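You operate a simulated robot arm through the tools that you are given. There is no shell and no other tool.

The job below is to be done with a simulated robot arm. You get a single attempt, and the scene is never put back.

## Task
Run the sink about a third full of warm water with three squirts of soap.
Fine: put the rubber plug in first and leave the tap off.
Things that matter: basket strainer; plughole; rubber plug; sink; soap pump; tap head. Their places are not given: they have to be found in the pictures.

It is judged by the outcome, as a careful person would: the job done as asked, and still so three seconds after it is handed in. It fails if anything else is knocked over, pushed out of place, dropped, spilled or broken.

## Robot
A 7-joint arm with a two-finger parallel gripper, fixed in place. Base frame: the origin is at the foot of the arm, x ahead of it, y to its left, z up. Units: mm, degrees, N and s.
With the tool pointing down near the work surface it reaches from about 340 to 780 mm from the base axis. Its first joint turns from -166.0 to 166.0 degrees. Payload 3.91 kg.
The tool frame sits at the grasp point between the pads (the TCP): z along the fingers, y along the line on which they close. The tips reach 30 mm beyond it. The gripper opens to 110 mm. The fingers are 20 mm wide and 10 mm thick; the gripper's body (48 by 112 mm) begins 55 mm behind the TCP.
Orientation is told as [roll, pitch, yaw] about the base's x, y, z axes, in that order, counted from this pose: with the fingers straight down and closing along the base's y, the tool's x points along the base's -x, its y along +y and its z along -z.

## Interface
- The arm moves only by the tool servo_tool. Its argument "targets" is one flat list of numbers, 7 for each row, row after row: the shift along the base's x, y, z in mm, then the turn, a rotation vector about the base's x, y, z in degrees, then the finger opening in mm, from 0 to 110. In form: [dx, dy, dz, ax, ay, az, hand, dx, dy, dz, ax, ay, az, hand, ...]. A call has 1 to 20 rows; each row is the pose to reach, as a shift and turn from the pose commanded when the call began. Each row takes 0.2 s and may step no farther than 50 mm and 8.6 degrees from the row before; otherwise, or with a gripper value out of range, the whole call is refused. A pose out of reach is approached as far as the arm can. The call stops where the force on the tool passes 90 N (or 10 N more than at its start, if that is more) or the arm is blocked; 0.2 s more then pass. Each finger travels about 153 mm/s and halts on what it meets, pressing with about 23 N; the grip force reading is that of the motor and also rises with nothing between the fingers. The clock runs only during rows and for 0.2 s after the last one: add rows that repeat a pose to give the fingers time. It gives the time, the measured TCP pose, the force on the tool (base axes), the opening and the grip force at its end, in the units of the frame above (readings bear some noise), with the torque about the TCP (base axes, N m) and any sound that the robot's microphone picked up, and new pictures: "pictures" is both (left out), scene, wrist or none.
- Cameras (640 x 400 px; columns grow to the right, rows downward): "scene" is fixed at [398.4, 510.2, 1716.7]; the picture's right is [-0.97, 0.24, 0.00], its down [0.12, 0.49, -0.86] and it looks along [-0.21, -0.84, -0.51] (base axes); focal length 367 px, centre (320, 200). "wrist" rides on the gripper at [77, 7, -114] in the tool frame; the picture's right is [-0.09, 1.00, 0.00], its down [-0.80, -0.07, -0.59] and it looks along [-0.59, -0.05, 0.80] (tool axes); focal length 270 px, centre (320, 200).
- move_column(by): slides the trunk up (or, below 0, down) by that many mm; the arm rides with it, the base frame stays. It gives what a move gives, with no picture.
- point_at(camera, pixels): for up to 12 pixels [column, row] of the newest picture of that camera ("zoom" is the newest enlarged one), the place [x, y, z] in the base frame of the surface seen there, good to about 2 mm, but the place of the scene camera against the robot may be out by one fixed shift of up to 18 mm in any direction. No time passes.
- zoom(camera, box): a new picture of the part [left, top, right, bottom] of that camera's present view, enlarged. No time passes.
- finish_job(): hands the job in; it is judged then, once.

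Unless the task says otherwise, let go and move clear before handing in.

The tools are called as a command line: name --argument value ..., lists and objects as JSON in quotes. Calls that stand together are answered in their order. servo_tool: Moves the arm, as the interface text tells. Its arguments: {"type":"object","properties":{"targets":{"type":"array"},"pictures":{"type":"string","enum":["both","scene","wrist","none"]}},"required":["targets"]} The other tools are called the same way: move_column (by) slides the trunk up or down; point_at (camera, pixels) gives the place of the surface under pixels of a picture; zoom (camera, box) takes an enlarged picture of a part of a camera's view; finish_job () hands the job in.

At the start:

```text
time: 0.0
tcp_pos: [139.0, -387.9, 1276.7]
ee_rot: [0.0, -0.1, 0.0]
contact_force: [0.1, 0.5, 0.1]
ft_torque: [0.01, 0.0, -0.03]
gripper_width: 110.0
grasp_force: 0.0
trunk travel left (down, up): [-575.0, 35.0]
```

scene: 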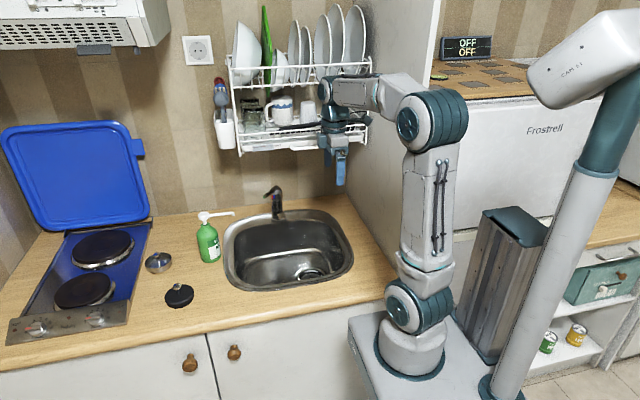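
wrist: 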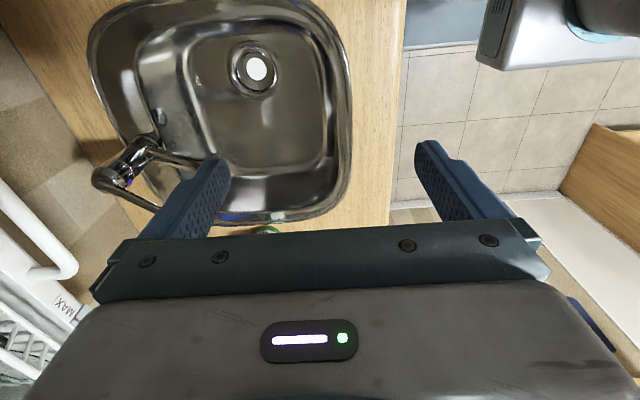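

The scene shows the sink around pixel (287,248), the soap pump at (208,238), a black plug-like thing at (179,295), a metal strainer-like thing at (158,262) and the tap at (277,200). I'll enlarge these to identify them before moving.

zoom --camera "scene" --box '[130, 170, 370, 320]'

zoom --camera "wrist" --box '[80, 0, 400, 240]'

point_at --camera "scene" --pixels '[[179, 287], [179, 296], [158, 262], [208, 240], [203, 215], [233, 212], [277, 190], [277, 215], [307, 273], [265, 195], [310, 292], [285, 265]]'

point_at --camera "wrist" --pixels '[[257, 68], [237, 68], [274, 68], [257, 88], [125, 160], [105, 180], [155, 205], [210, 165], [270, 230], [150, 140], [345, 100], [100, 60]]'

```text
2.67 times, centred on (250, 245) of scene
```

zoom: 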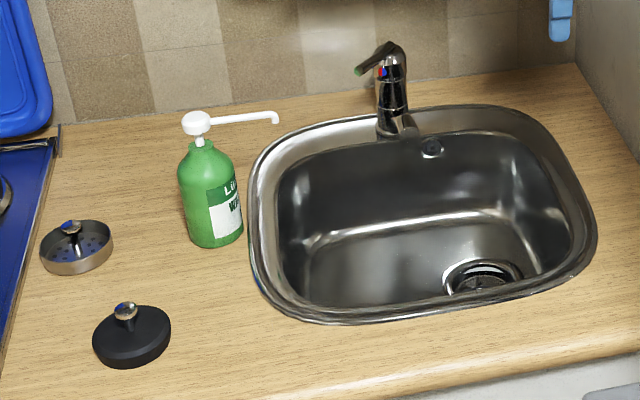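

```text
1.67 times, centred on (240, 120) of wrist
```

zoom: 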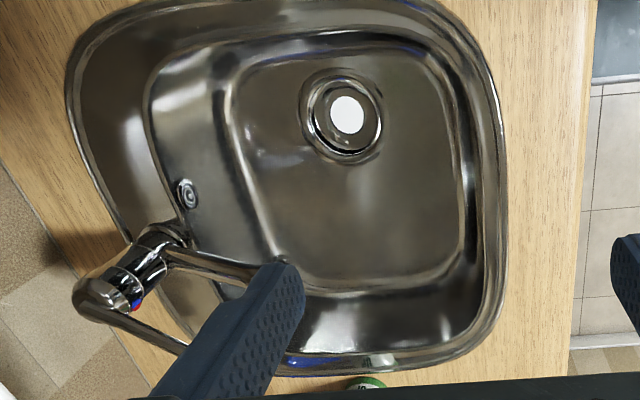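

```text
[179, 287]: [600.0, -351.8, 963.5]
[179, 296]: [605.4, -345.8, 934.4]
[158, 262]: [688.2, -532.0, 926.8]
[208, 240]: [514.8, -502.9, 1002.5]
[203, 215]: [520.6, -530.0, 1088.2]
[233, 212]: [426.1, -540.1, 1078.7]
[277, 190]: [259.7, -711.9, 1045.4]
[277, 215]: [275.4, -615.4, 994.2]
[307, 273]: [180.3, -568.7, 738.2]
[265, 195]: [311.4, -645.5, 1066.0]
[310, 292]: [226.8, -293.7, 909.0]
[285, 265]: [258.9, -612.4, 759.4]
```

```text
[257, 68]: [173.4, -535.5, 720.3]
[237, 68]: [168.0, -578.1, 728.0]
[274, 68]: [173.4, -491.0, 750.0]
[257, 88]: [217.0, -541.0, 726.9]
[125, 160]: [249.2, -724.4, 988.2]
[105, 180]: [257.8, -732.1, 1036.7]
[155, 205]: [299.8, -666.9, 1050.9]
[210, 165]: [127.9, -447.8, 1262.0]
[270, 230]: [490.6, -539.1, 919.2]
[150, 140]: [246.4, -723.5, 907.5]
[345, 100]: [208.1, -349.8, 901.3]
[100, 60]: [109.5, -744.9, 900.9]
```

The black knobbed disc at scene (179,295) is the rubber plug, and the perforated metal one at (158,262) is the strainer. I'll look closer at the tap head and its colour marks, the display at (467,47) and the plug before moving.

zoom --camera "scene" --box '[250, 175, 310, 225]'

zoom --camera "scene" --box '[430, 30, 500, 70]'

zoom --camera "wrist" --box '[80, 120, 240, 220]'

zoom --camera "scene" --box '[150, 275, 210, 315]'

point_at --camera "zoom" --pixels '[[230, 160], [320, 160], [320, 130], [320, 220], [240, 230], [400, 230], [320, 310], [150, 350]]'

```text
8.00 times, centred on (280, 200) of scene
```

zoom: 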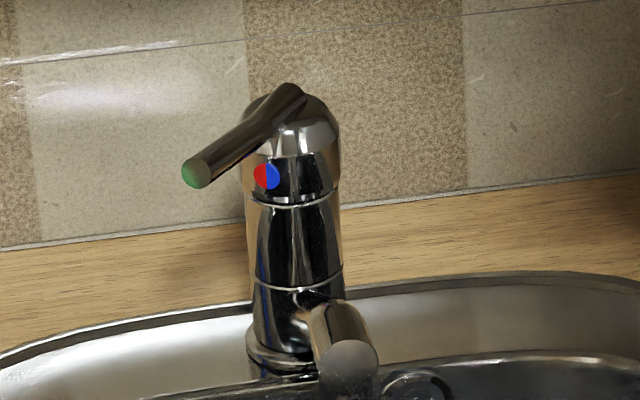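

```text
9.14 times, centred on (465, 50) of scene
```

zoom: 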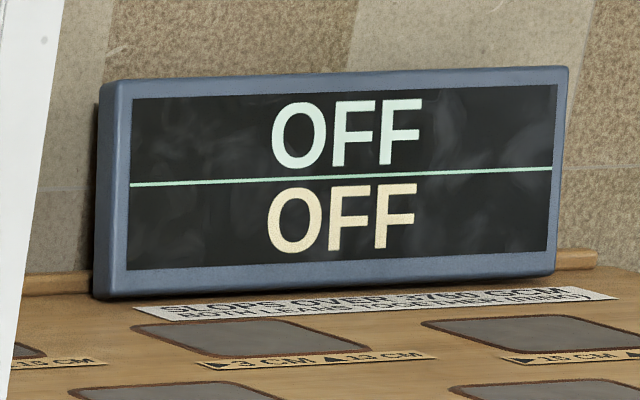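

```text
4.00 times, centred on (160, 170) of wrist
```

zoom: 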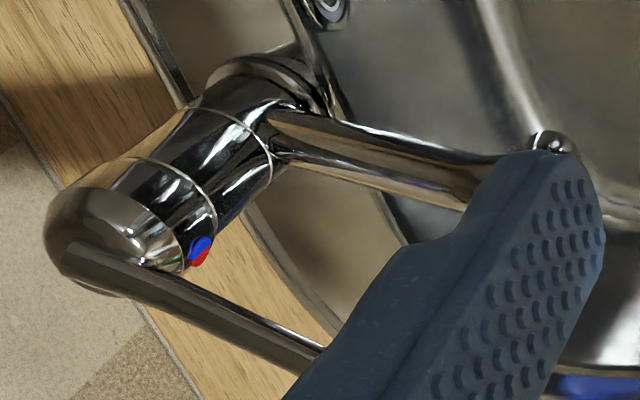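

```text
10.00 times, centred on (180, 295) of scene
```

zoom: 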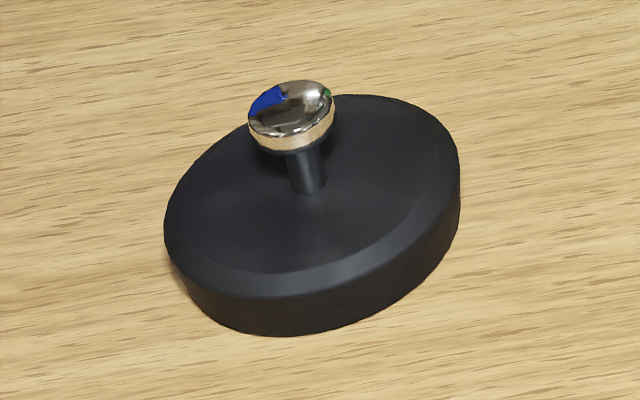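

```text
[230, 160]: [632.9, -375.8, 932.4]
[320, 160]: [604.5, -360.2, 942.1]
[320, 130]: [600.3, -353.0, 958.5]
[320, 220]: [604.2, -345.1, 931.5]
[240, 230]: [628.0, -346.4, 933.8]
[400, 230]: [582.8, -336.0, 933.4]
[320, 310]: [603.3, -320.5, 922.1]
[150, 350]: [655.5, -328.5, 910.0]
```

The lever of the tap points about 40° to the left (red side) with its green-tipped end near (265,195), and both indicators read OFF. I'll measure the sink rim, spout, soap nozzle and the arm's own foot before the first move.

point_at --camera "scene" --pixels '[[224, 245], [228, 230], [232, 220], [226, 260], [236, 213], [212, 213], [203, 222], [410, 345], [415, 310], [360, 330], [290, 205], [280, 285]]'

zoom --camera "scene" --box '[185, 200, 249, 240]'

zoom --camera "scene" --box '[280, 250, 344, 290]'

```text
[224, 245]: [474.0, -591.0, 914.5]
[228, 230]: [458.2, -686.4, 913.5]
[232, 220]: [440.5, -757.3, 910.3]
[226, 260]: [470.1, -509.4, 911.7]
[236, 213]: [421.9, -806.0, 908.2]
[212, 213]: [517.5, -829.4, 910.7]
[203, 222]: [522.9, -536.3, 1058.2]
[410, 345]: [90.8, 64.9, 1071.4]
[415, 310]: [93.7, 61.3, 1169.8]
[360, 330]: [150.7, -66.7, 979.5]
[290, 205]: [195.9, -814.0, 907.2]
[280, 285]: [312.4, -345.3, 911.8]
```

```text
10.00 times, centred on (217, 220) of scene
```

zoom: 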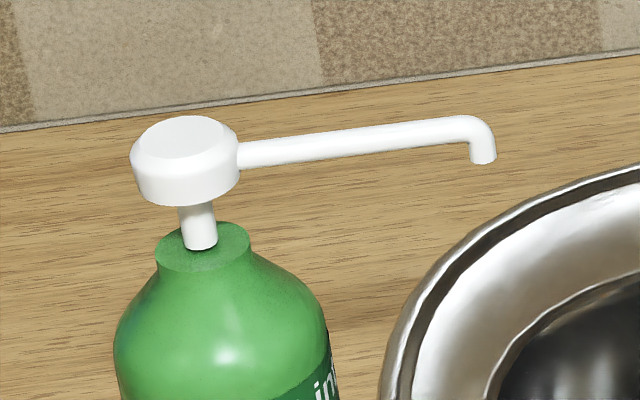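

```text
10.00 times, centred on (312, 270) of scene
```

zoom: 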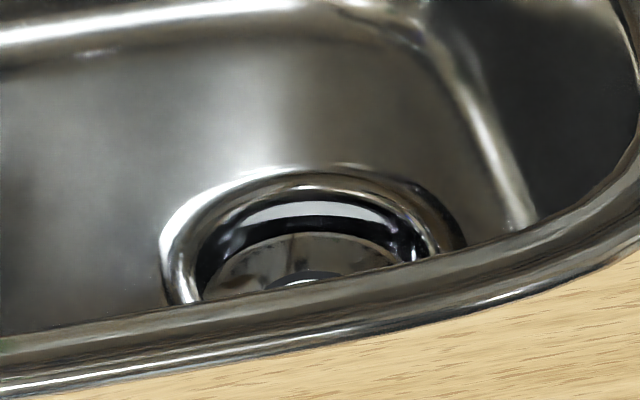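

The soap nozzle tip at (233,216) measures about x=426 while the rim's outer edge there is x≈472, so it hangs over the sink. Before using the trunk I'll check how the arm's platform lies relative to the counter edge.

point_at --camera "scene" --pixels '[[385, 292], [350, 322], [383, 308], [392, 385], [300, 308], [395, 262], [345, 180], [330, 150], [435, 320], [460, 318]]'

point_at --camera "wrist" --pixels '[[485, 50], [480, 65], [510, 10], [600, 60], [400, 60], [395, 150], [430, 100], [600, 30]]'

```text
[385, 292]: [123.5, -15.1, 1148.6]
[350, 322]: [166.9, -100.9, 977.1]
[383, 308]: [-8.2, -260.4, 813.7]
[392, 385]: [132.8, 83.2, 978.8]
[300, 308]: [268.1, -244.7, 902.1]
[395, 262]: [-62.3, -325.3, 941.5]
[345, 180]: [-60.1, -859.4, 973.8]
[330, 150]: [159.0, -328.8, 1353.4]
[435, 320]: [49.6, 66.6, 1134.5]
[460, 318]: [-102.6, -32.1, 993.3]
```

```text
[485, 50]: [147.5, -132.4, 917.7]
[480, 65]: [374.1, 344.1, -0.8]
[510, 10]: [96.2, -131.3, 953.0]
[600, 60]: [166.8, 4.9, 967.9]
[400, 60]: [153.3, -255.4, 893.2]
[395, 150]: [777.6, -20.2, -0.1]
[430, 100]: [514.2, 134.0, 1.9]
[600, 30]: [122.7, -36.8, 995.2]
```

The platform's front is at y≈-132 and the counter edge at y≈-250, so the trunk can go down clear of the counter. I'll lower it 200 mm so the arm can work near the counter and inside the basin.

move_column --by -200

```text
time: 2.2
tcp_pos: [139.1, -387.0, 1077.5]
ee_rot: [0.1, 0.0, 0.0]
contact_force: [-0.8, -0.2, 0.0]
ft_torque: [-0.03, 0.02, 0.0]
gripper_width: 110.0
grasp_force: 0.0
trunk travel left (down, up): [-375.0, 235.0]
```

The trunk is down and the TCP is at (139,-387,1077) with no contact. Next I'll travel along +x at this height to above the plug (~x=570, y=-350) to view it with the wrist camera.

servo_tool --targets '[36, 3, 0, 0, 0, 0, 110, 72, 6, 0, 0, 0, 0, 110, 108, 9, 0, 0, 0, 0, 110, 144, 12, 0, 0, 0, 0, 110, 180, 15, 0, 0, 0, 0, 110, 216, 18, 0, 0, 0, 0, 110, 252, 21, 0, 0, 0, 0, 110, 288, 24, 0, 0, 0, 0, 110, 324, 27, 0, 0, 0, 0, 110, 360, 30, 0, 0, 0, 0, 110, 396, 33, 0, 0, 0, 0, 110, 430, 37, 0, 0, 0, 0, 110, 430, 37, 0, 0, 0, 0, 110]'

```text
time: 5.0
tcp_pos: [568.7, -348.7, 1077.3]
ee_rot: [0.1, 0.0, -0.1]
contact_force: [0.2, -0.7, 0.1]
ft_torque: [0.03, 0.0, 0.0]
gripper_width: 110.0
grasp_force: 0.1
trunk travel left (down, up): [-375.0, 235.0]
```

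scene: 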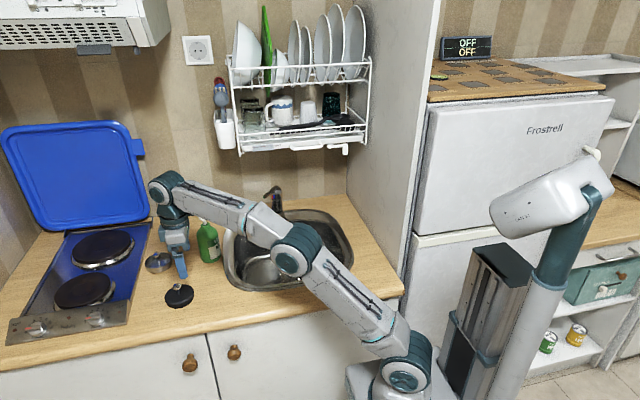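
wrist: 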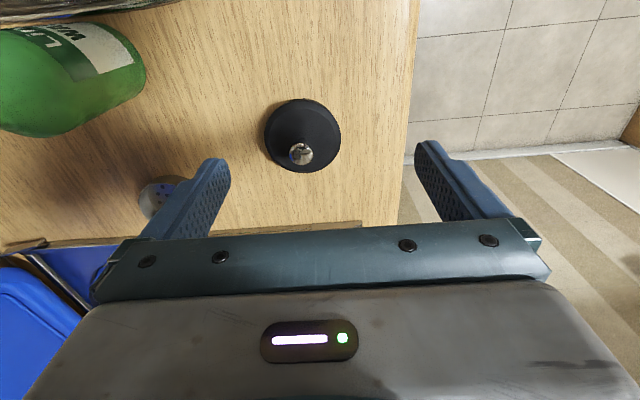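

The wrist picture shows the plug at about (303,135) with its chrome knob at (301,153). I'll measure it with the wrist camera.

point_at --camera "wrist" --pixels '[[301, 150], [301, 157], [293, 153], [310, 153], [303, 105], [270, 135], [337, 135], [290, 125], [320, 125], [240, 120]]'

zoom --camera "wrist" --box '[240, 80, 368, 160]'

point_at --camera "scene" --pixels '[[297, 250], [295, 270], [240, 220], [170, 190], [350, 290]]'

```text
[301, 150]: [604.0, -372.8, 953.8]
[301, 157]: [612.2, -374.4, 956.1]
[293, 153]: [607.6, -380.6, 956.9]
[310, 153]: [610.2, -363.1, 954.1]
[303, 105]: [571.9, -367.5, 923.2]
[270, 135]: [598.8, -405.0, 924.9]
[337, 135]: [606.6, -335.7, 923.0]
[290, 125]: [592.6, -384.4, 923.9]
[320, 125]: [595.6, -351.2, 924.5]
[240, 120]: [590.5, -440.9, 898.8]
```

```text
5.00 times, centred on (304, 120) of wrist
```

zoom: 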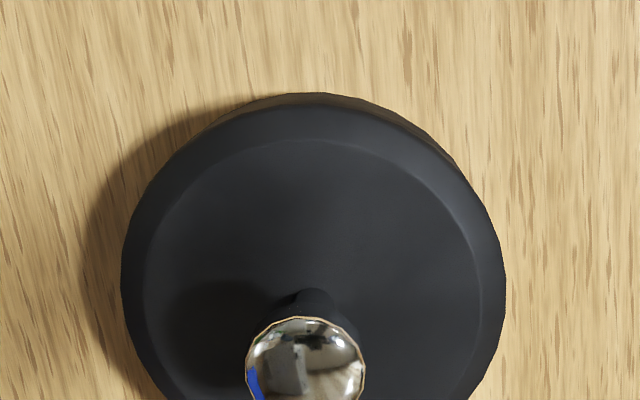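

```text
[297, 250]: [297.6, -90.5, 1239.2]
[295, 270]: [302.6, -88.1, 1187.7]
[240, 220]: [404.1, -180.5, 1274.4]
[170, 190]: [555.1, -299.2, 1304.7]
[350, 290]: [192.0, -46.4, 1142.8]
```

The wrist camera puts the plug's knob at about (608,-372) with its top at z≈957 and the plate top at z≈924 (the scene camera is off by roughly +10 mm in z and +15 in y). I'll move over the knob with the fingers part-closed to 60 mm and stop at z≈1000 to check alignment.

servo_tool --targets '[20, -12, 0, 0, 0, 0, 90, 39, -23, 0, 0, 0, 0, 60, 39, -23, -30, 0, 0, 0, 60, 39, -23, -60, 0, 0, 0, 60, 39, -23, -77, 0, 0, 0, 60, 39, -23, -77, 0, 0, 0, 60]' --pictures "wrist"

```text
time: 6.4
tcp_pos: [618.2, -379.8, 1004.8]
ee_rot: [0.1, 0.1, 0.0]
contact_force: [1.0, 1.0, -0.4]
ft_torque: [0.01, -0.01, -0.02]
gripper_width: 59.9
grasp_force: 0.2
out of reach, approached as far as the arm can: row 2, 3, 4, 5, 6
trunk travel left (down, up): [-375.0, 235.0]
```

wrist: 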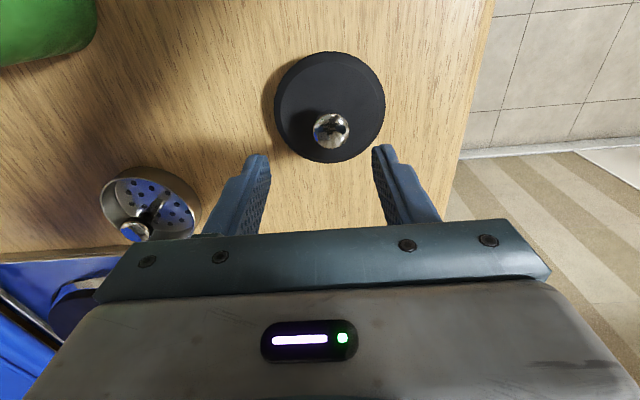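

The arm reports the pose as out of reach and sits at (618,-380,1005), about 10 mm past the aim; the plug knob is at wrist (331,130). I'll hold still a moment and check the arm's configuration in the scene view.

servo_tool --targets '[0, 0, 0, 0, 0, 0, 60]' --pictures "scene"

point_at --camera "wrist" --pixels '[[331, 128], [331, 135], [322, 130], [341, 130], [330, 56], [278, 105], [384, 105], [330, 90], [230, 100]]'

```text
time: 6.8
tcp_pos: [618.9, -380.2, 1006.5]
ee_rot: [0.2, 0.2, 0.0]
contact_force: [-0.3, 0.9, 0.4]
ft_torque: [0.0, 0.01, 0.02]
gripper_width: 60.1
grasp_force: 0.1
trunk travel left (down, up): [-375.0, 235.0]
```

scene: 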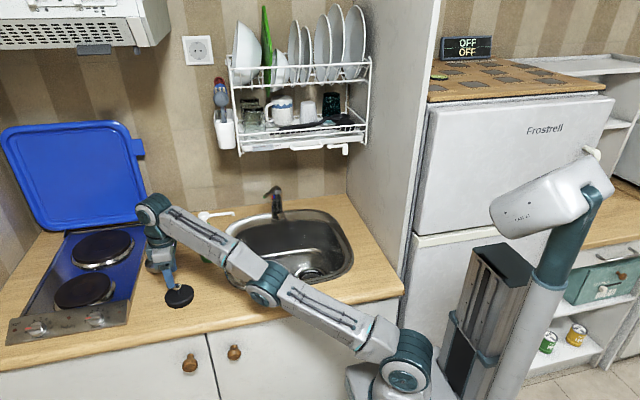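

```text
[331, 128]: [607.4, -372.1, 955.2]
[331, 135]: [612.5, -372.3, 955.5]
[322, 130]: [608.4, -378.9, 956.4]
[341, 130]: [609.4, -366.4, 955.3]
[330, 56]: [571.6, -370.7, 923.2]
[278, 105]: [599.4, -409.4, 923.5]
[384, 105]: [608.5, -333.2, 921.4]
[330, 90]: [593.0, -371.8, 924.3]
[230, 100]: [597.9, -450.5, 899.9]
```

The arm is almost stretched straight because the shoulder is too low for this far target (knob confirmed at (608.5,-372.5), top z≈956). I'll raise the trunk 170 mm to shorten the needed reach.

move_column --by 170

```text
time: 8.7
tcp_pos: [617.9, -380.2, 1174.1]
ee_rot: [0.1, 0.1, 0.0]
contact_force: [-0.6, -0.4, -0.2]
ft_torque: [0.0, 0.01, 0.02]
gripper_width: 60.1
grasp_force: 0.0
trunk travel left (down, up): [-545.0, 65.0]
```

TCP is now at (618,-380,1174). I'll come down toward the knob with a correction of about -9 in x and +8 in y, stopping around z≈1040 to read the true pose.

servo_tool --targets '[-4, 4, -30, 0, 0, 0, 60, -9, 8, -60, 0, 0, 0, 60, -9, 8, -95, 0, 0, 0, 60, -9, 8, -130, 0, 0, 0, 60, -9, 8, -130, 0, 0, 0, 60]' --pictures "wrist"

```text
time: 9.9
tcp_pos: [649.2, -399.3, 1056.7]
ee_rot: [0.1, 0.1, 0.0]
contact_force: [0.2, 0.9, 0.1]
ft_torque: [0.01, -0.01, 0.01]
gripper_width: 60.1
grasp_force: 0.1
out of reach, approached as far as the arm can: row 1, 2, 3, 4, 5
trunk travel left (down, up): [-545.0, 65.0]
```

wrist: 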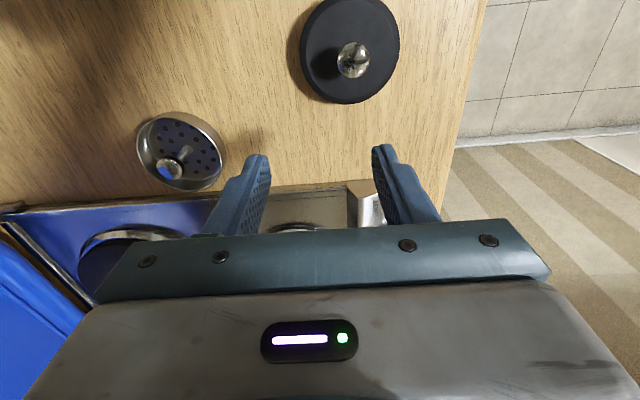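

The TCP drifted out to (649,-399,1057) instead of following, so the arm seems stuck near full stretch. I'll retreat inward and upward toward (560,-345,1120) to let the elbow bend again and see the scene.

servo_tool --targets '[-20, 12, 15, 0, 0, 0, 60, -45, 27, 30, 0, 0, 0, 60, -70, 42, 45, 0, 0, 0, 60, -90, 54, 60, 0, 0, 0, 60, -90, 54, 60, 0, 0, 0, 60]'

```text
time: 11.1
tcp_pos: [627.3, -391.3, 1139.6]
ee_rot: [0.1, 0.2, 0.0]
contact_force: [-0.4, -0.3, -0.6]
ft_torque: [0.01, 0.03, 0.01]
gripper_width: 60.2
grasp_force: 0.1
out of reach, approached as far as the arm can: row 1, 2, 3, 4, 5
trunk travel left (down, up): [-545.0, 65.0]
```

scene: 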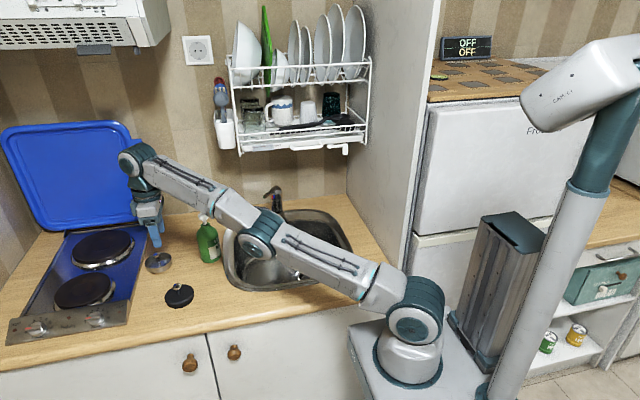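
wrist: 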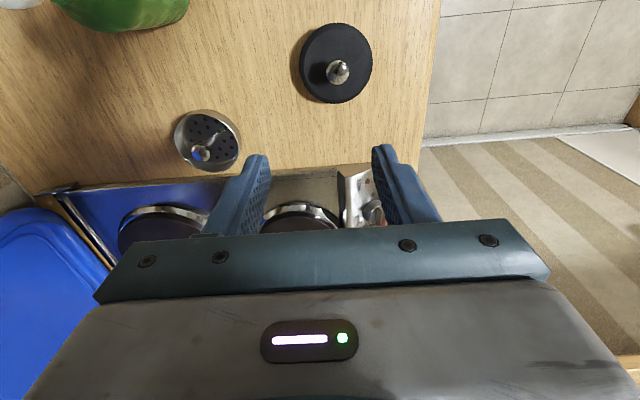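

The elbow at scene (260,235) looks locked straight. I'll command a long pull inward at constant height to bend it again.

servo_tool --targets '[-32, 20, 0, 0, 0, 0, 60, -64, 40, 0, 0, 0, 0, 60, -96, 60, 0, 0, 0, 0, 60, -128, 80, 0, 0, 0, 0, 60, -160, 100, 0, 0, 0, 0, 60, -192, 120, 0, 0, 0, 0, 60, -192, 120, 0, 0, 0, 0, 60]'

```text
time: 12.7
tcp_pos: [599.0, -395.0, 1193.6]
ee_rot: [0.1, 0.1, 0.0]
contact_force: [0.2, 0.0, 0.0]
ft_torque: [-0.03, 0.01, 0.02]
gripper_width: 59.5
grasp_force: 0.0
out of reach, approached as far as the arm can: row 1, 2, 3, 4, 5, 6, 7
trunk travel left (down, up): [-545.0, 65.0]
```

scene: 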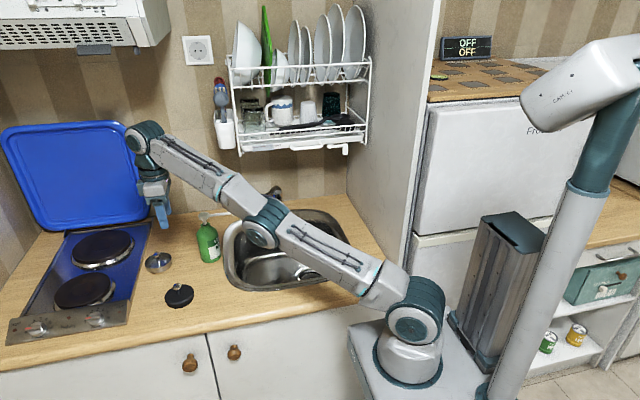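
wrist: 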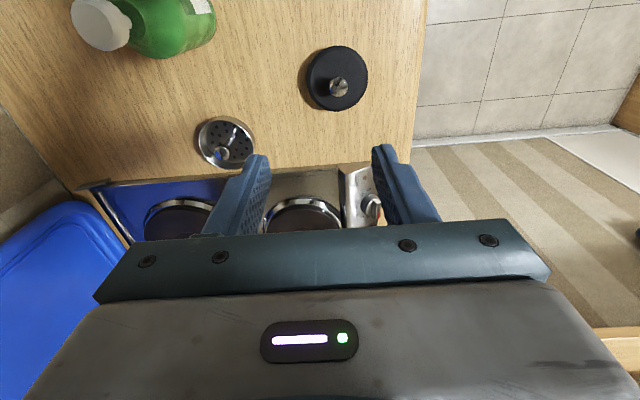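

The arm still will not fold: shoulder (412,305), elbow (262,235) and wrist (148,140) lie almost on one line, bent very slightly the wrong way. I'll measure these joints and the free space around before trying to flip the elbow back.

point_at --camera "scene" --pixels '[[412, 320], [425, 290], [370, 285], [300, 240], [260, 235], [268, 212], [225, 190], [185, 160], [148, 140], [160, 190], [75, 180], [140, 145]]'

zoom --camera "scene" --box '[110, 100, 470, 400]'

```text
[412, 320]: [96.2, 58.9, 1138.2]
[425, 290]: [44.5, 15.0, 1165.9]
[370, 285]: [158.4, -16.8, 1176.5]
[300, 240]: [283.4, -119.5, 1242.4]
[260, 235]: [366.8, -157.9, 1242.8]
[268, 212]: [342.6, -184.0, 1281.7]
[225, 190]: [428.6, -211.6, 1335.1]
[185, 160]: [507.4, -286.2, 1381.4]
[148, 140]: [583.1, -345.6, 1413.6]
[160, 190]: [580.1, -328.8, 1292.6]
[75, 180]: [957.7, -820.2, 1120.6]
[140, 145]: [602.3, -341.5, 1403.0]
```

```text
1.33 times, centred on (290, 250) of scene
```

zoom: 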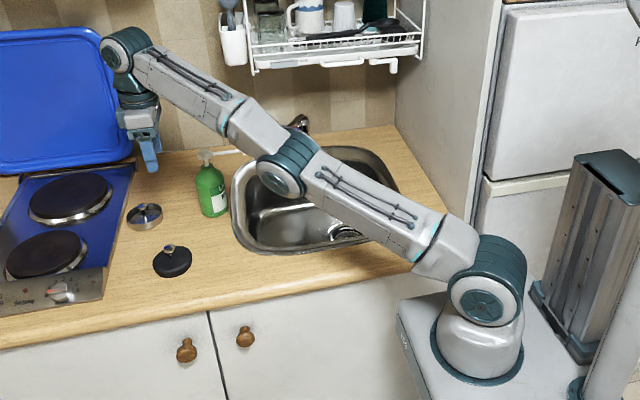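

The measured joints show the forearm bent about 14° upward past straight – the elbow slipped to its wrong-side stop. I'll swing the arm to the free space in front of the counter (around (716,-90)) where I can straighten it and fold it the right way.

servo_tool --targets '[26, 34, 0, 0, 0, 0, 60, 49, 76, 0, 0, 0, 0, 60, 68.5, 120, 0, 0, 0, 0, 60, 85, 164.7, 0, 0, 0, 0, 60, 99, 210.6, 0, 0, 0, 0, 60, 109.7, 257, 0, 0, 0, 0, 60, 117, 304.5, 0, 0, 0, 0, 60, 117, 304.5, 0, 0, 0, 0, 60]'

```text
time: 14.5
tcp_pos: [720.6, -86.8, 1192.9]
ee_rot: [0.1, 0.2, -0.2]
contact_force: [0.3, -0.6, 0.0]
ft_torque: [0.0, -0.04, -0.02]
gripper_width: 60.0
grasp_force: 0.0
out of reach, approached as far as the arm can: row 4, 5, 6, 7, 8
trunk travel left (down, up): [-545.0, 65.0]
```

scene: 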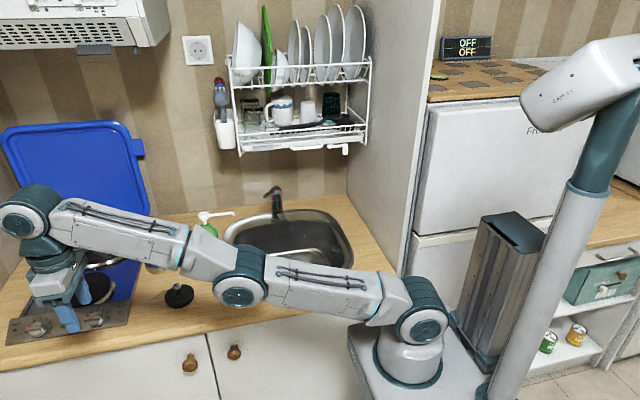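
wrist: 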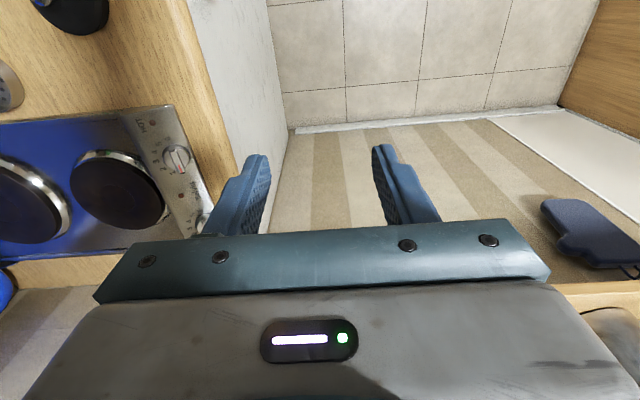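

The arm is over the floor in front of the counter at (721,-87,1193). I'll check what lies near the gripper's path (the object at wrist (595,235) and the wood at (610,330)) before descending.

point_at --camera "wrist" --pixels '[[595, 235], [550, 210], [615, 300], [620, 60], [450, 150], [290, 150], [215, 100], [175, 155], [210, 210]]'

```text
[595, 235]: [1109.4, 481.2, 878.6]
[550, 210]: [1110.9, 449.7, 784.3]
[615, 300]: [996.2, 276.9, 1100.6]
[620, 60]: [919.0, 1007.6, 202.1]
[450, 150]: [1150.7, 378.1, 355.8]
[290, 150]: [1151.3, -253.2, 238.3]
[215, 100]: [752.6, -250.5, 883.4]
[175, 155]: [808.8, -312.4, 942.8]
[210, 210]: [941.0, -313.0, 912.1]
```

The nearest things are the counter front at y≈-250 and furniture beyond x≈990, so the zone around (750,-87) is clear. I'll push outward and downward to straighten the elbow, then pull in at lower height so it folds elbow-up.

servo_tool --targets '[20, 0, -40, 0, 0, 0, 60, 40, 0, -80, 0, 0, 0, 60, 55, 0, -120, 0, 0, 0, 60, 60, 0, -165, 0, 0, 0, 60, 60, 0, -210, 0, 0, 0, 60, 45, 0, -250, 0, 0, 0, 60, 20, 0, -285, 0, 0, 0, 60, -10, 0, -300, 0, 0, 0, 60, -10, 0, -300, 0, 0, 0, 60]'

```text
time: 16.5
tcp_pos: [710.1, -86.4, 892.4]
ee_rot: [0.1, 0.0, 0.0]
contact_force: [0.1, -1.2, -0.3]
ft_torque: [0.01, -0.02, -0.02]
gripper_width: 60.1
grasp_force: 0.1
out of reach, approached as far as the arm can: row 2, 3, 4
trunk travel left (down, up): [-545.0, 65.0]
```

scene: 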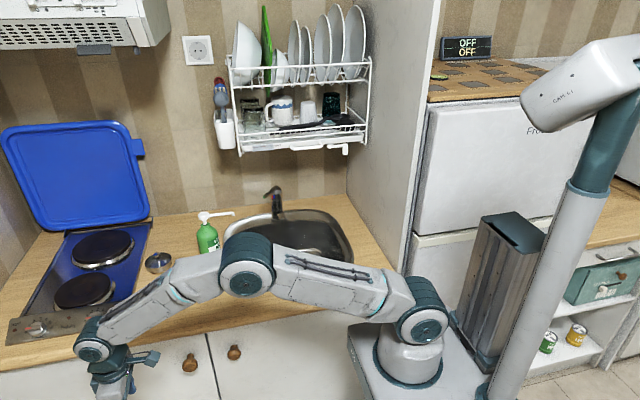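
wrist: 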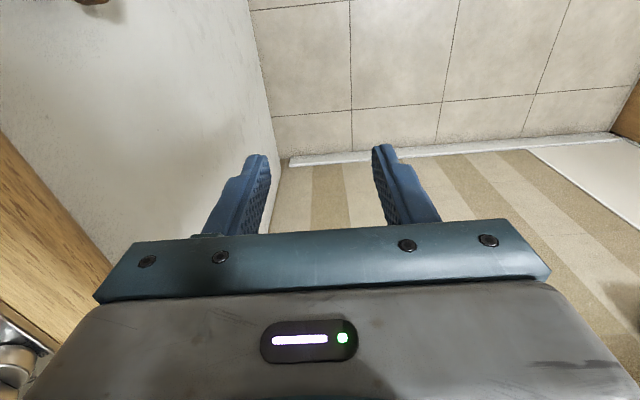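

The elbow is folded upward again and the arm follows commands (710,-86,892). I'll rise to z≈1040 and go over to the plug at (608.5,-372.5).

servo_tool --targets '[0, 0, 40, 0, 0, 0, 60, 0, 0, 80, 0, 0, 0, 60, 0, 0, 120, 0, 0, 0, 60, 0, 0, 150, 0, 0, 0, 60, -15, -41, 150, 0, 0, 0, 60, -29, -82, 150, 0, 0, 0, 60, -44, -123, 150, 0, 0, 0, 60, -58, -164, 150, 0, 0, 0, 60, -73, -205, 150, 0, 0, 0, 60, -87, -246, 150, 0, 0, 0, 60, -101.6, -286, 150, 0, 0, 0, 60, -101.6, -286, 150, 0, 0, 0, 60]'

```text
time: 19.1
tcp_pos: [607.6, -371.4, 1043.0]
ee_rot: [0.1, 0.0, 0.0]
contact_force: [0.6, 0.6, 0.0]
ft_torque: [-0.01, 0.01, 0.0]
gripper_width: 59.9
grasp_force: 0.0
trunk travel left (down, up): [-545.0, 65.0]
```

scene: 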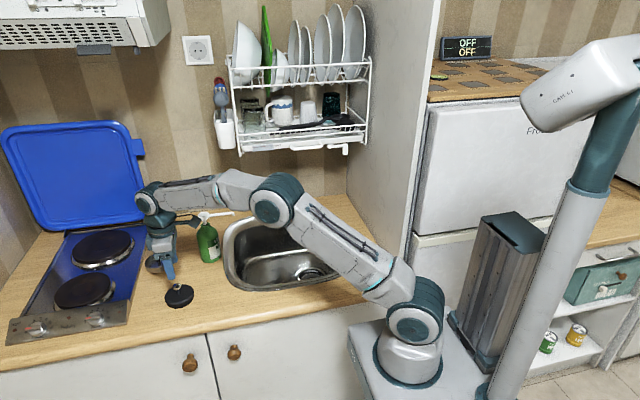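
wrist: 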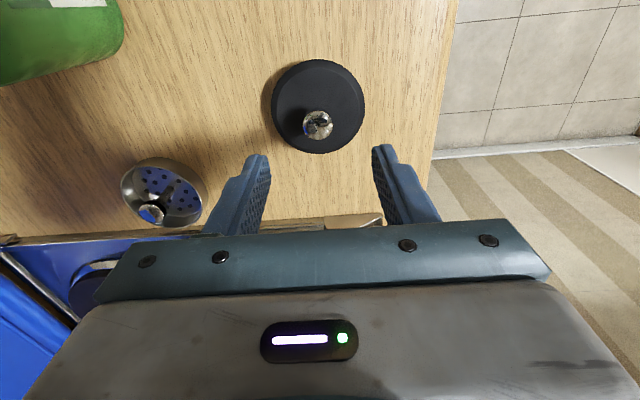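

The gripper is over the plug (knob at wrist (317,125)) with the arm well bent. I'll go straight down to z≈960 with the fingers open at 60 mm and look.

servo_tool --targets '[1, -1, -25, 0, 0, 0, 60, 1, -1, -50, 0, 0, 0, 60, 1, -1, -70, 0, 0, 0, 60, 1, -1, -83, 0, 0, 0, 60, 1, -1, -83, 0, 0, 0, 60]' --pictures "wrist"

zoom --camera "wrist" --box '[200, 90, 440, 240]'

```text
time: 20.3
tcp_pos: [610.0, -370.1, 960.1]
ee_rot: [0.0, 0.1, 0.0]
contact_force: [-0.2, 0.1, -0.4]
ft_torque: [0.01, -0.01, 0.04]
gripper_width: 60.1
grasp_force: 0.1
trunk travel left (down, up): [-545.0, 65.0]
```

wrist: 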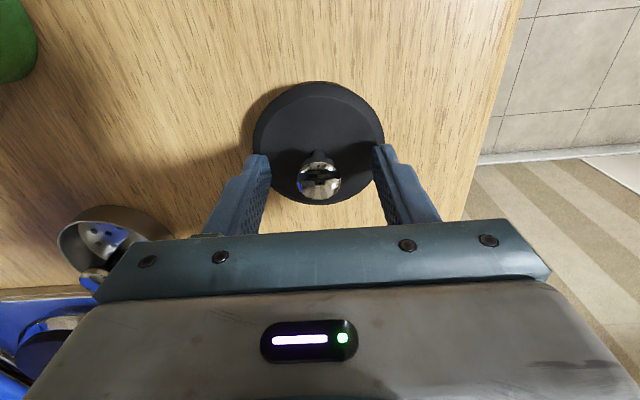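

```text
2.67 times, centred on (320, 165) of wrist
```

zoom: 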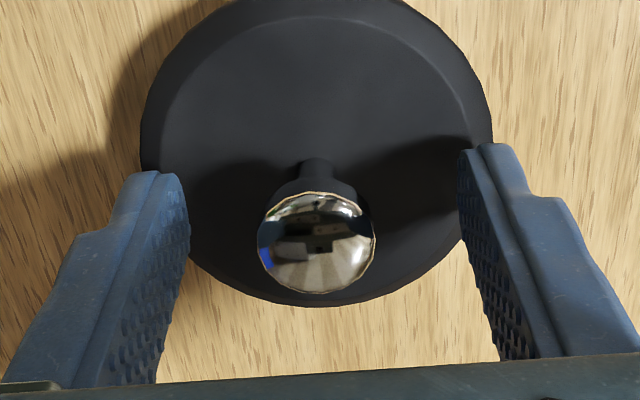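

The knob at (319,180) sits centred between the pads. I'll close the fingers on it.

servo_tool --targets '[0, 0, 0, 0, 0, 0, 40, 0, 0, 0, 0, 0, 0, 20, 0, 0, 0, 0, 0, 0, 5, 0, 0, 0, 0, 0, 0, 5, 0, 0, 0, 0, 0, 0, 5]' --pictures "wrist"

zoom --camera "wrist" --box '[200, 90, 440, 240]'

```text
time: 21.5
tcp_pos: [610.6, -371.5, 960.5]
ee_rot: [0.1, -0.1, -0.1]
contact_force: [1.0, -1.9, 1.2]
ft_torque: [-0.01, 0.01, 0.0]
gripper_width: 22.7
grasp_force: 23.4
trunk travel left (down, up): [-545.0, 65.0]
```

wrist: 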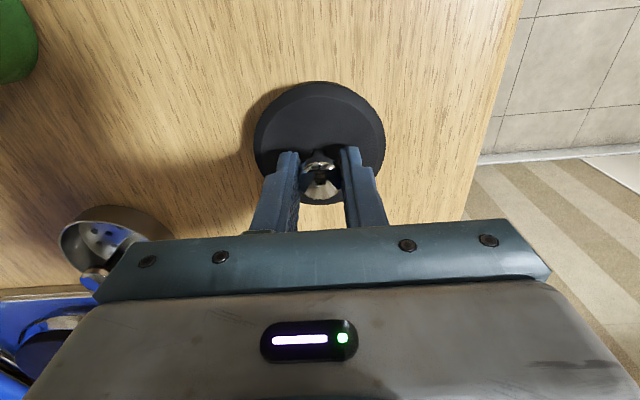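

```text
2.67 times, centred on (320, 165) of wrist
```

zoom: 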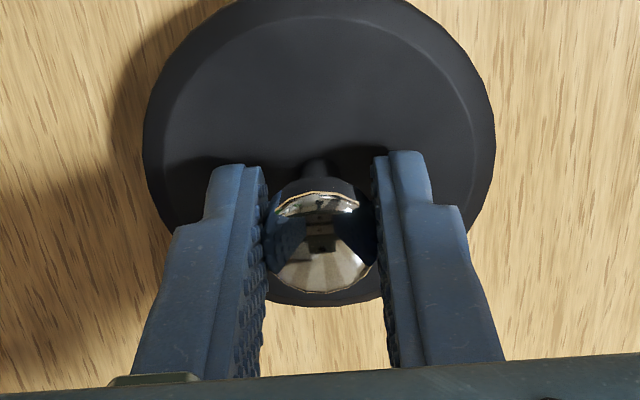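

The plug's knob is gripped (22.7 mm, 23 N). I'll lift it 90 mm straight up and check it comes along.

servo_tool --targets '[0, 0, 15, 0, 0, 0, 5, 0, 0, 40, 0, 0, 0, 5, 0, 0, 65, 0, 0, 0, 5, 0, 0, 90, 0, 0, 0, 5, 0, 0, 90, 0, 0, 0, 5]'

point_at --camera "scene" --pixels '[[335, 255], [340, 245], [345, 262], [330, 275], [325, 250], [315, 255], [352, 250], [348, 270], [300, 268], [320, 275], [306, 280], [290, 262]]'

```text
time: 22.7
tcp_pos: [610.5, -370.6, 1049.1]
ee_rot: [0.1, 0.1, -0.2]
contact_force: [-0.4, 0.1, -0.8]
ft_torque: [-0.04, 0.03, 0.01]
gripper_width: 22.6
grasp_force: 23.3
trunk travel left (down, up): [-545.0, 65.0]
```

scene: 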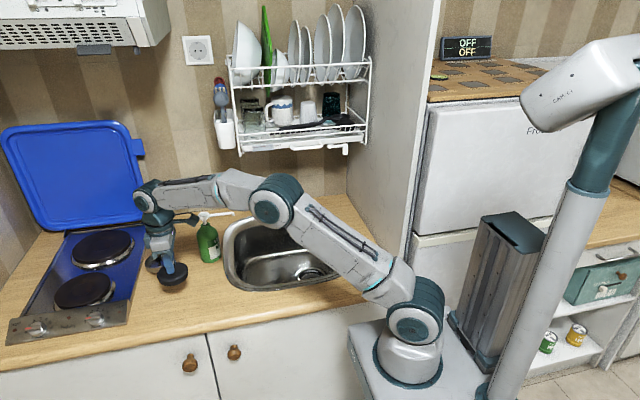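
wrist: 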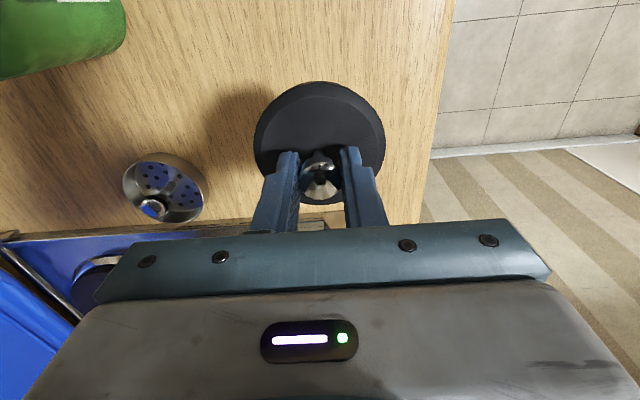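

```text
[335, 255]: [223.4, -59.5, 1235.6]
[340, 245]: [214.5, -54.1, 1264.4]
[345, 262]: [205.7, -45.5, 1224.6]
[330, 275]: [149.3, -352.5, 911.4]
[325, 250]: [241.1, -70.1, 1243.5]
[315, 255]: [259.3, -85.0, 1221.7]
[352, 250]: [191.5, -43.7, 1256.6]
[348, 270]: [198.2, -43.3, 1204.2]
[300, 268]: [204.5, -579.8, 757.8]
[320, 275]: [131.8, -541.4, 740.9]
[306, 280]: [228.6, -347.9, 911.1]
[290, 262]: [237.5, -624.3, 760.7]
```

The plug hangs from the gripper (scene (173,273), wrist (320,140)). I'll carry it at this height along -x to (150,-400) above the sink front, clear of the tap and pump, and view the plughole.

servo_tool --targets '[-42, -3, 0, 0, 0, 0, 5, -84, -6, 0, 0, 0, 0, 5, -126, -9, 0, 0, 0, 0, 5, -168, -12, 0, 0, 0, 0, 5, -210, -15, 0, 0, 0, 0, 5, -252, -18, 0, 0, 0, 0, 5, -294, -21, 0, 0, 0, 0, 5, -336, -24, 0, 0, 0, 0, 5, -378, -26, 0, 0, 0, 0, 5, -420, -28, 0, 0, 0, 0, 5, -460, -30, 0, 0, 0, 0, 5, -460, -30, 0, 0, 0, 0, 5]'

```text
time: 25.3
tcp_pos: [151.2, -402.2, 1048.6]
ee_rot: [0.1, 0.1, 0.0]
contact_force: [-0.1, 0.6, -0.4]
ft_torque: [0.0, -0.01, -0.01]
gripper_width: 22.7
grasp_force: 22.9
trunk travel left (down, up): [-545.0, 65.0]
```

scene: 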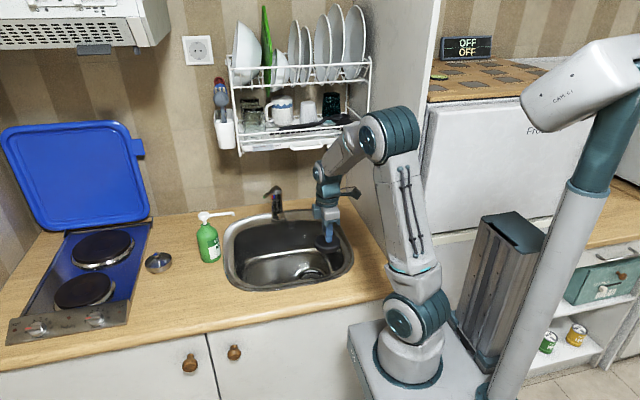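
wrist: 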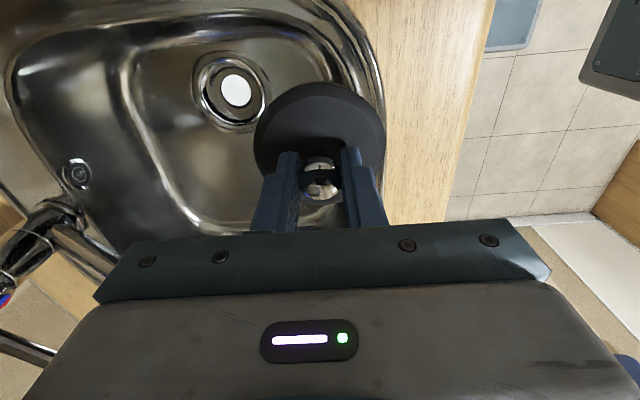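

The plughole is visible at wrist (232,92), partly next to the held plug. I'll enlarge and measure its edges, the surrounding bowl and the tap head at lower left.

zoom --camera "wrist" --box '[160, 30, 304, 120]'

point_at --camera "zoom" --pixels '[[330, 265], [330, 130], [330, 170], [330, 380], [330, 430], [160, 260], [190, 260], [420, 260], [460, 260], [250, 100], [100, 260], [330, 50]]'

point_at --camera "wrist" --pixels '[[180, 5], [250, 5], [350, 20], [370, 60], [60, 40], [0, 280], [30, 345], [75, 230], [40, 240], [100, 270], [240, 20], [340, 60]]'

```text
4.44 times, centred on (232, 75) of wrist
```

zoom: 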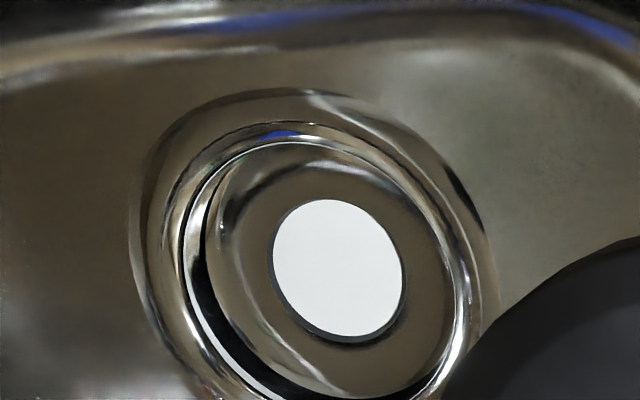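

```text
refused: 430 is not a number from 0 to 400
```

```text
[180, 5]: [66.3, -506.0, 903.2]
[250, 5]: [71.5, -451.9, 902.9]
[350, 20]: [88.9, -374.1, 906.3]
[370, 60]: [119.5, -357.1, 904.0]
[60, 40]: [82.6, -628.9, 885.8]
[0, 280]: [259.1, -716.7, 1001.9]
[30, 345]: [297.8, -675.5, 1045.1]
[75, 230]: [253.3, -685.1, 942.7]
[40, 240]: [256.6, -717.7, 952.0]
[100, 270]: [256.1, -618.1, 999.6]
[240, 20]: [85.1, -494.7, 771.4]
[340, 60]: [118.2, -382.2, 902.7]
```

The right inner rim lies at x≈70, close to where the wrist camera would dip, so I'll later turn the gripper -90° about z. First I'll measure the plughole properly in the enlarged picture.

zoom --camera "wrist" --box '[160, 30, 320, 130]'

point_at --camera "zoom" --pixels '[[300, 240], [300, 140], [300, 85], [165, 240], [145, 240], [118, 240], [410, 240], [425, 240], [260, 360], [200, 330], [350, 130], [240, 345]]'

```text
4.00 times, centred on (240, 80) of wrist
```

zoom: 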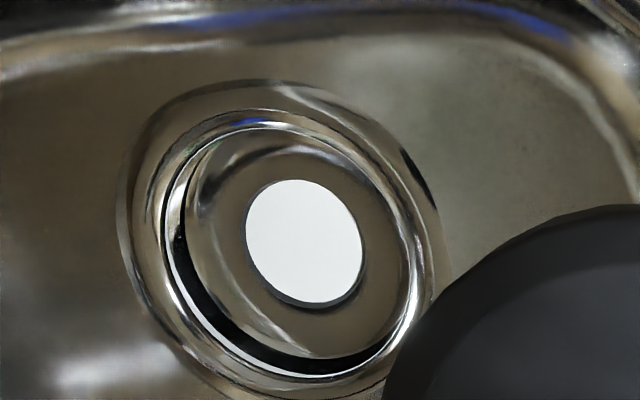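

```text
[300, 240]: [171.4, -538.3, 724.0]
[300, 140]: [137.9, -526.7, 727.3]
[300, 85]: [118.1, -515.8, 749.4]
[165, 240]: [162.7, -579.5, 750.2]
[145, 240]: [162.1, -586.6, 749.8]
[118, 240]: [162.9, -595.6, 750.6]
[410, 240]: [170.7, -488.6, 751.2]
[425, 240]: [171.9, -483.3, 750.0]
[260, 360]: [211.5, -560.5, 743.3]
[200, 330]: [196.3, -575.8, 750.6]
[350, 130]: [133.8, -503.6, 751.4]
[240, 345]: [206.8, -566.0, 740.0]
```

The plughole flange sits at z≈750 with centre about (172,-535.5) and floor at z≈724, and the plug (radius ≈37, 25 mm high) fits it. I'll move over it at z≈1000 while turning the gripper -90° so its camera stays on the free side.

servo_tool --targets '[2, -12, -4, 0, 0, -8.2, 5, 4, -24, -8, 0, 0, -16.4, 5, 6, -36, -13, 0, 0, -24.6, 5, 8, -48, -18, 0, 0, -32.8, 5, 10, -60, -22, 0, 0, -41, 5, 12, -73, -27, 0, 0, -49.2, 5, 14, -86, -31, 0, 0, -57.4, 5, 16, -98, -36, 0, 0, -65.6, 5, 18, -110, -40, 0, 0, -73.8, 5, 20, -122, -45, 0, 0, -82, 5, 21, -134.5, -49, 0, 0, -90, 5, 21, -134.5, -49, 0, 0, -90, 5]'

```text
time: 27.9
tcp_pos: [172.4, -538.1, 1000.0]
ee_rot: [0.0, 0.1, -90.2]
contact_force: [0.4, 0.0, -1.9]
ft_torque: [-0.02, 0.01, -0.02]
gripper_width: 22.6
grasp_force: 23.2
trunk travel left (down, up): [-545.0, 65.0]
```

scene: 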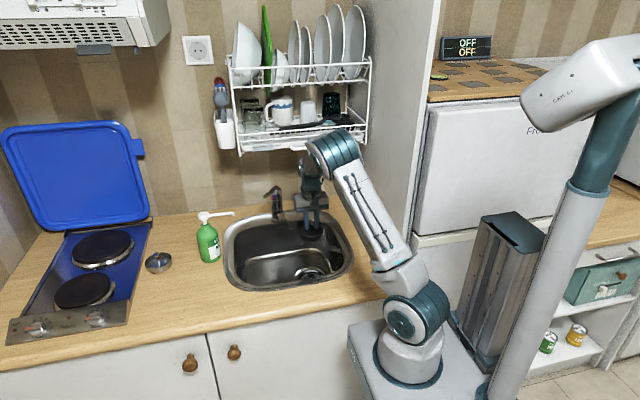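
wrist: 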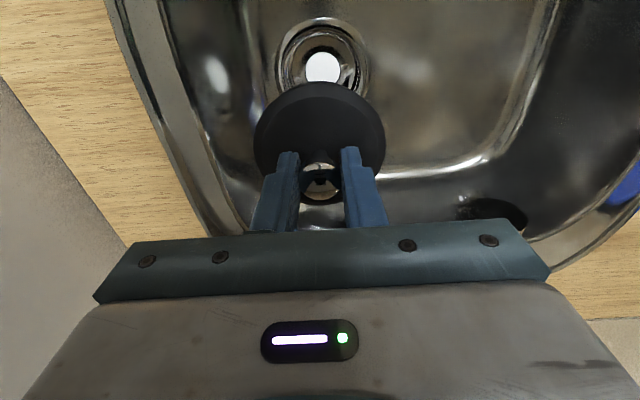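

The plug hangs over the hole, which shows just above it at wrist (322,60). I'll re-measure the hole's lip from this viewpoint before lowering.

zoom --camera "wrist" --box '[256, 0, 384, 80]'

point_at --camera "wrist" --pixels '[[279, 60], [283, 60], [290, 60], [355, 60], [361, 60], [367, 60], [322, 17], [322, 22], [322, 28], [322, 35], [322, 65], [322, 78]]'

```text
5.00 times, centred on (320, 40) of wrist
```

zoom: 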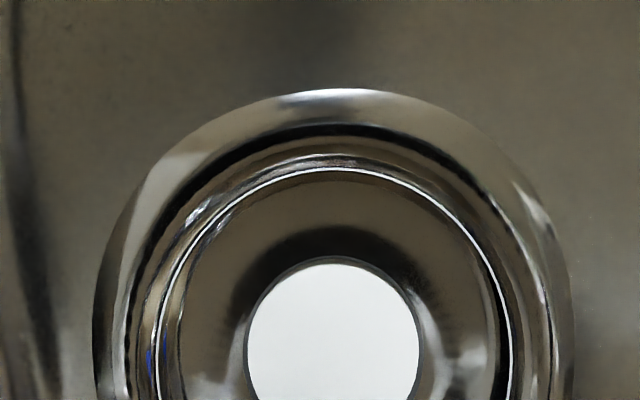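

```text
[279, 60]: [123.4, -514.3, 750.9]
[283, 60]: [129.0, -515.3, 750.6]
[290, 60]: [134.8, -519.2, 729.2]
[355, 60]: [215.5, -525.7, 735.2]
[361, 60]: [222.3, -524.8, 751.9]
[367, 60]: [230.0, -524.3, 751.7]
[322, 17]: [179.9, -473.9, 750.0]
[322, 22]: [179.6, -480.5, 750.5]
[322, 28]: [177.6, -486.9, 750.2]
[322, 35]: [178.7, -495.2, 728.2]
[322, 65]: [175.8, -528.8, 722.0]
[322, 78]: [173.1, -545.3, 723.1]
```

Both views put the hole centre at about (174,-535.5) with an inner radius ≈44, giving ~6 mm play around the plug. I'll correct by about 1.5 mm and lower to z≈830, leaving the plug ~20 mm above the flange.

servo_tool --targets '[1.5, 1, -33, 0, 0, 0, 5, 1.5, 1, -66, 0, 0, 0, 5, 1.5, 1, -99, 0, 0, 0, 5, 1.5, 1, -130, 0, 0, 0, 5, 1.5, 1, -155, 0, 0, 0, 5, 1.5, 1, -170, 0, 0, 0, 5, 1.5, 1, -170, 0, 0, 0, 5]'

```text
time: 29.5
tcp_pos: [171.5, -535.2, 829.9]
ee_rot: [0.1, 0.0, -90.0]
contact_force: [-0.1, -0.3, -1.6]
ft_torque: [-0.02, -0.01, 0.0]
gripper_width: 22.8
grasp_force: 23.1
trunk travel left (down, up): [-545.0, 65.0]
```

scene: 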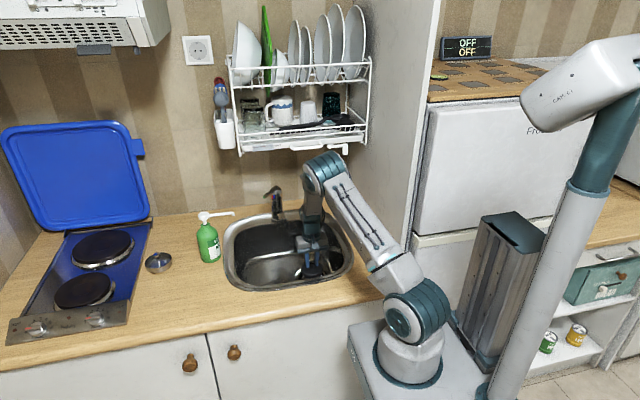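
wrist: 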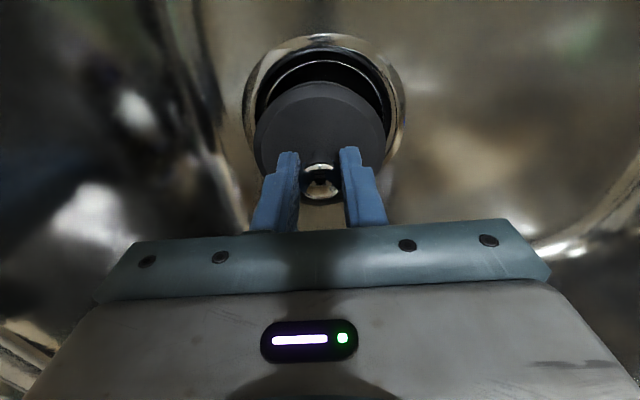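

The plug at (320,130) is just above the ring (outer edge about columns 243–405). I'll enlarge to check the centring.

zoom --camera "wrist" --box '[224, 20, 416, 140]'

point_at --camera "wrist" --pixels '[[246, 100], [255, 100], [259, 100], [263, 100], [385, 100], [391, 100], [395, 100], [402, 100], [324, 38], [324, 55], [324, 62], [324, 78]]'

```text
3.33 times, centred on (320, 80) of wrist
```

zoom: 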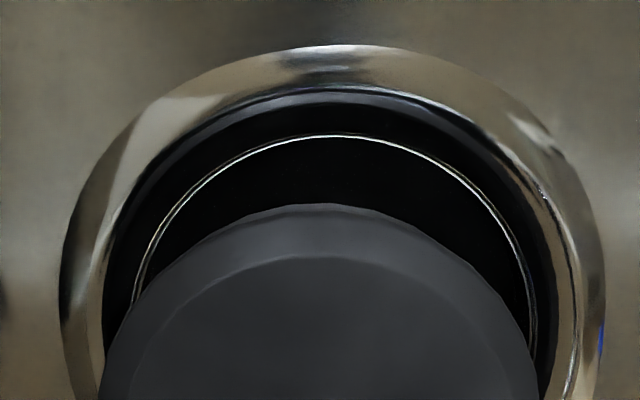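

```text
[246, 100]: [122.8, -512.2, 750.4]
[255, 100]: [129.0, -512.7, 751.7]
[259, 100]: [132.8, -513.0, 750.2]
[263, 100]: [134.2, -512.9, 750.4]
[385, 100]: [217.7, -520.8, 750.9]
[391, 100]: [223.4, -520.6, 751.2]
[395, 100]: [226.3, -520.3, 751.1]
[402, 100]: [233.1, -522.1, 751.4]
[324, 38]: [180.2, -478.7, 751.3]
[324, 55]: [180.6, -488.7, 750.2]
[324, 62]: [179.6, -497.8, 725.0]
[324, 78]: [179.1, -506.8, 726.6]
```

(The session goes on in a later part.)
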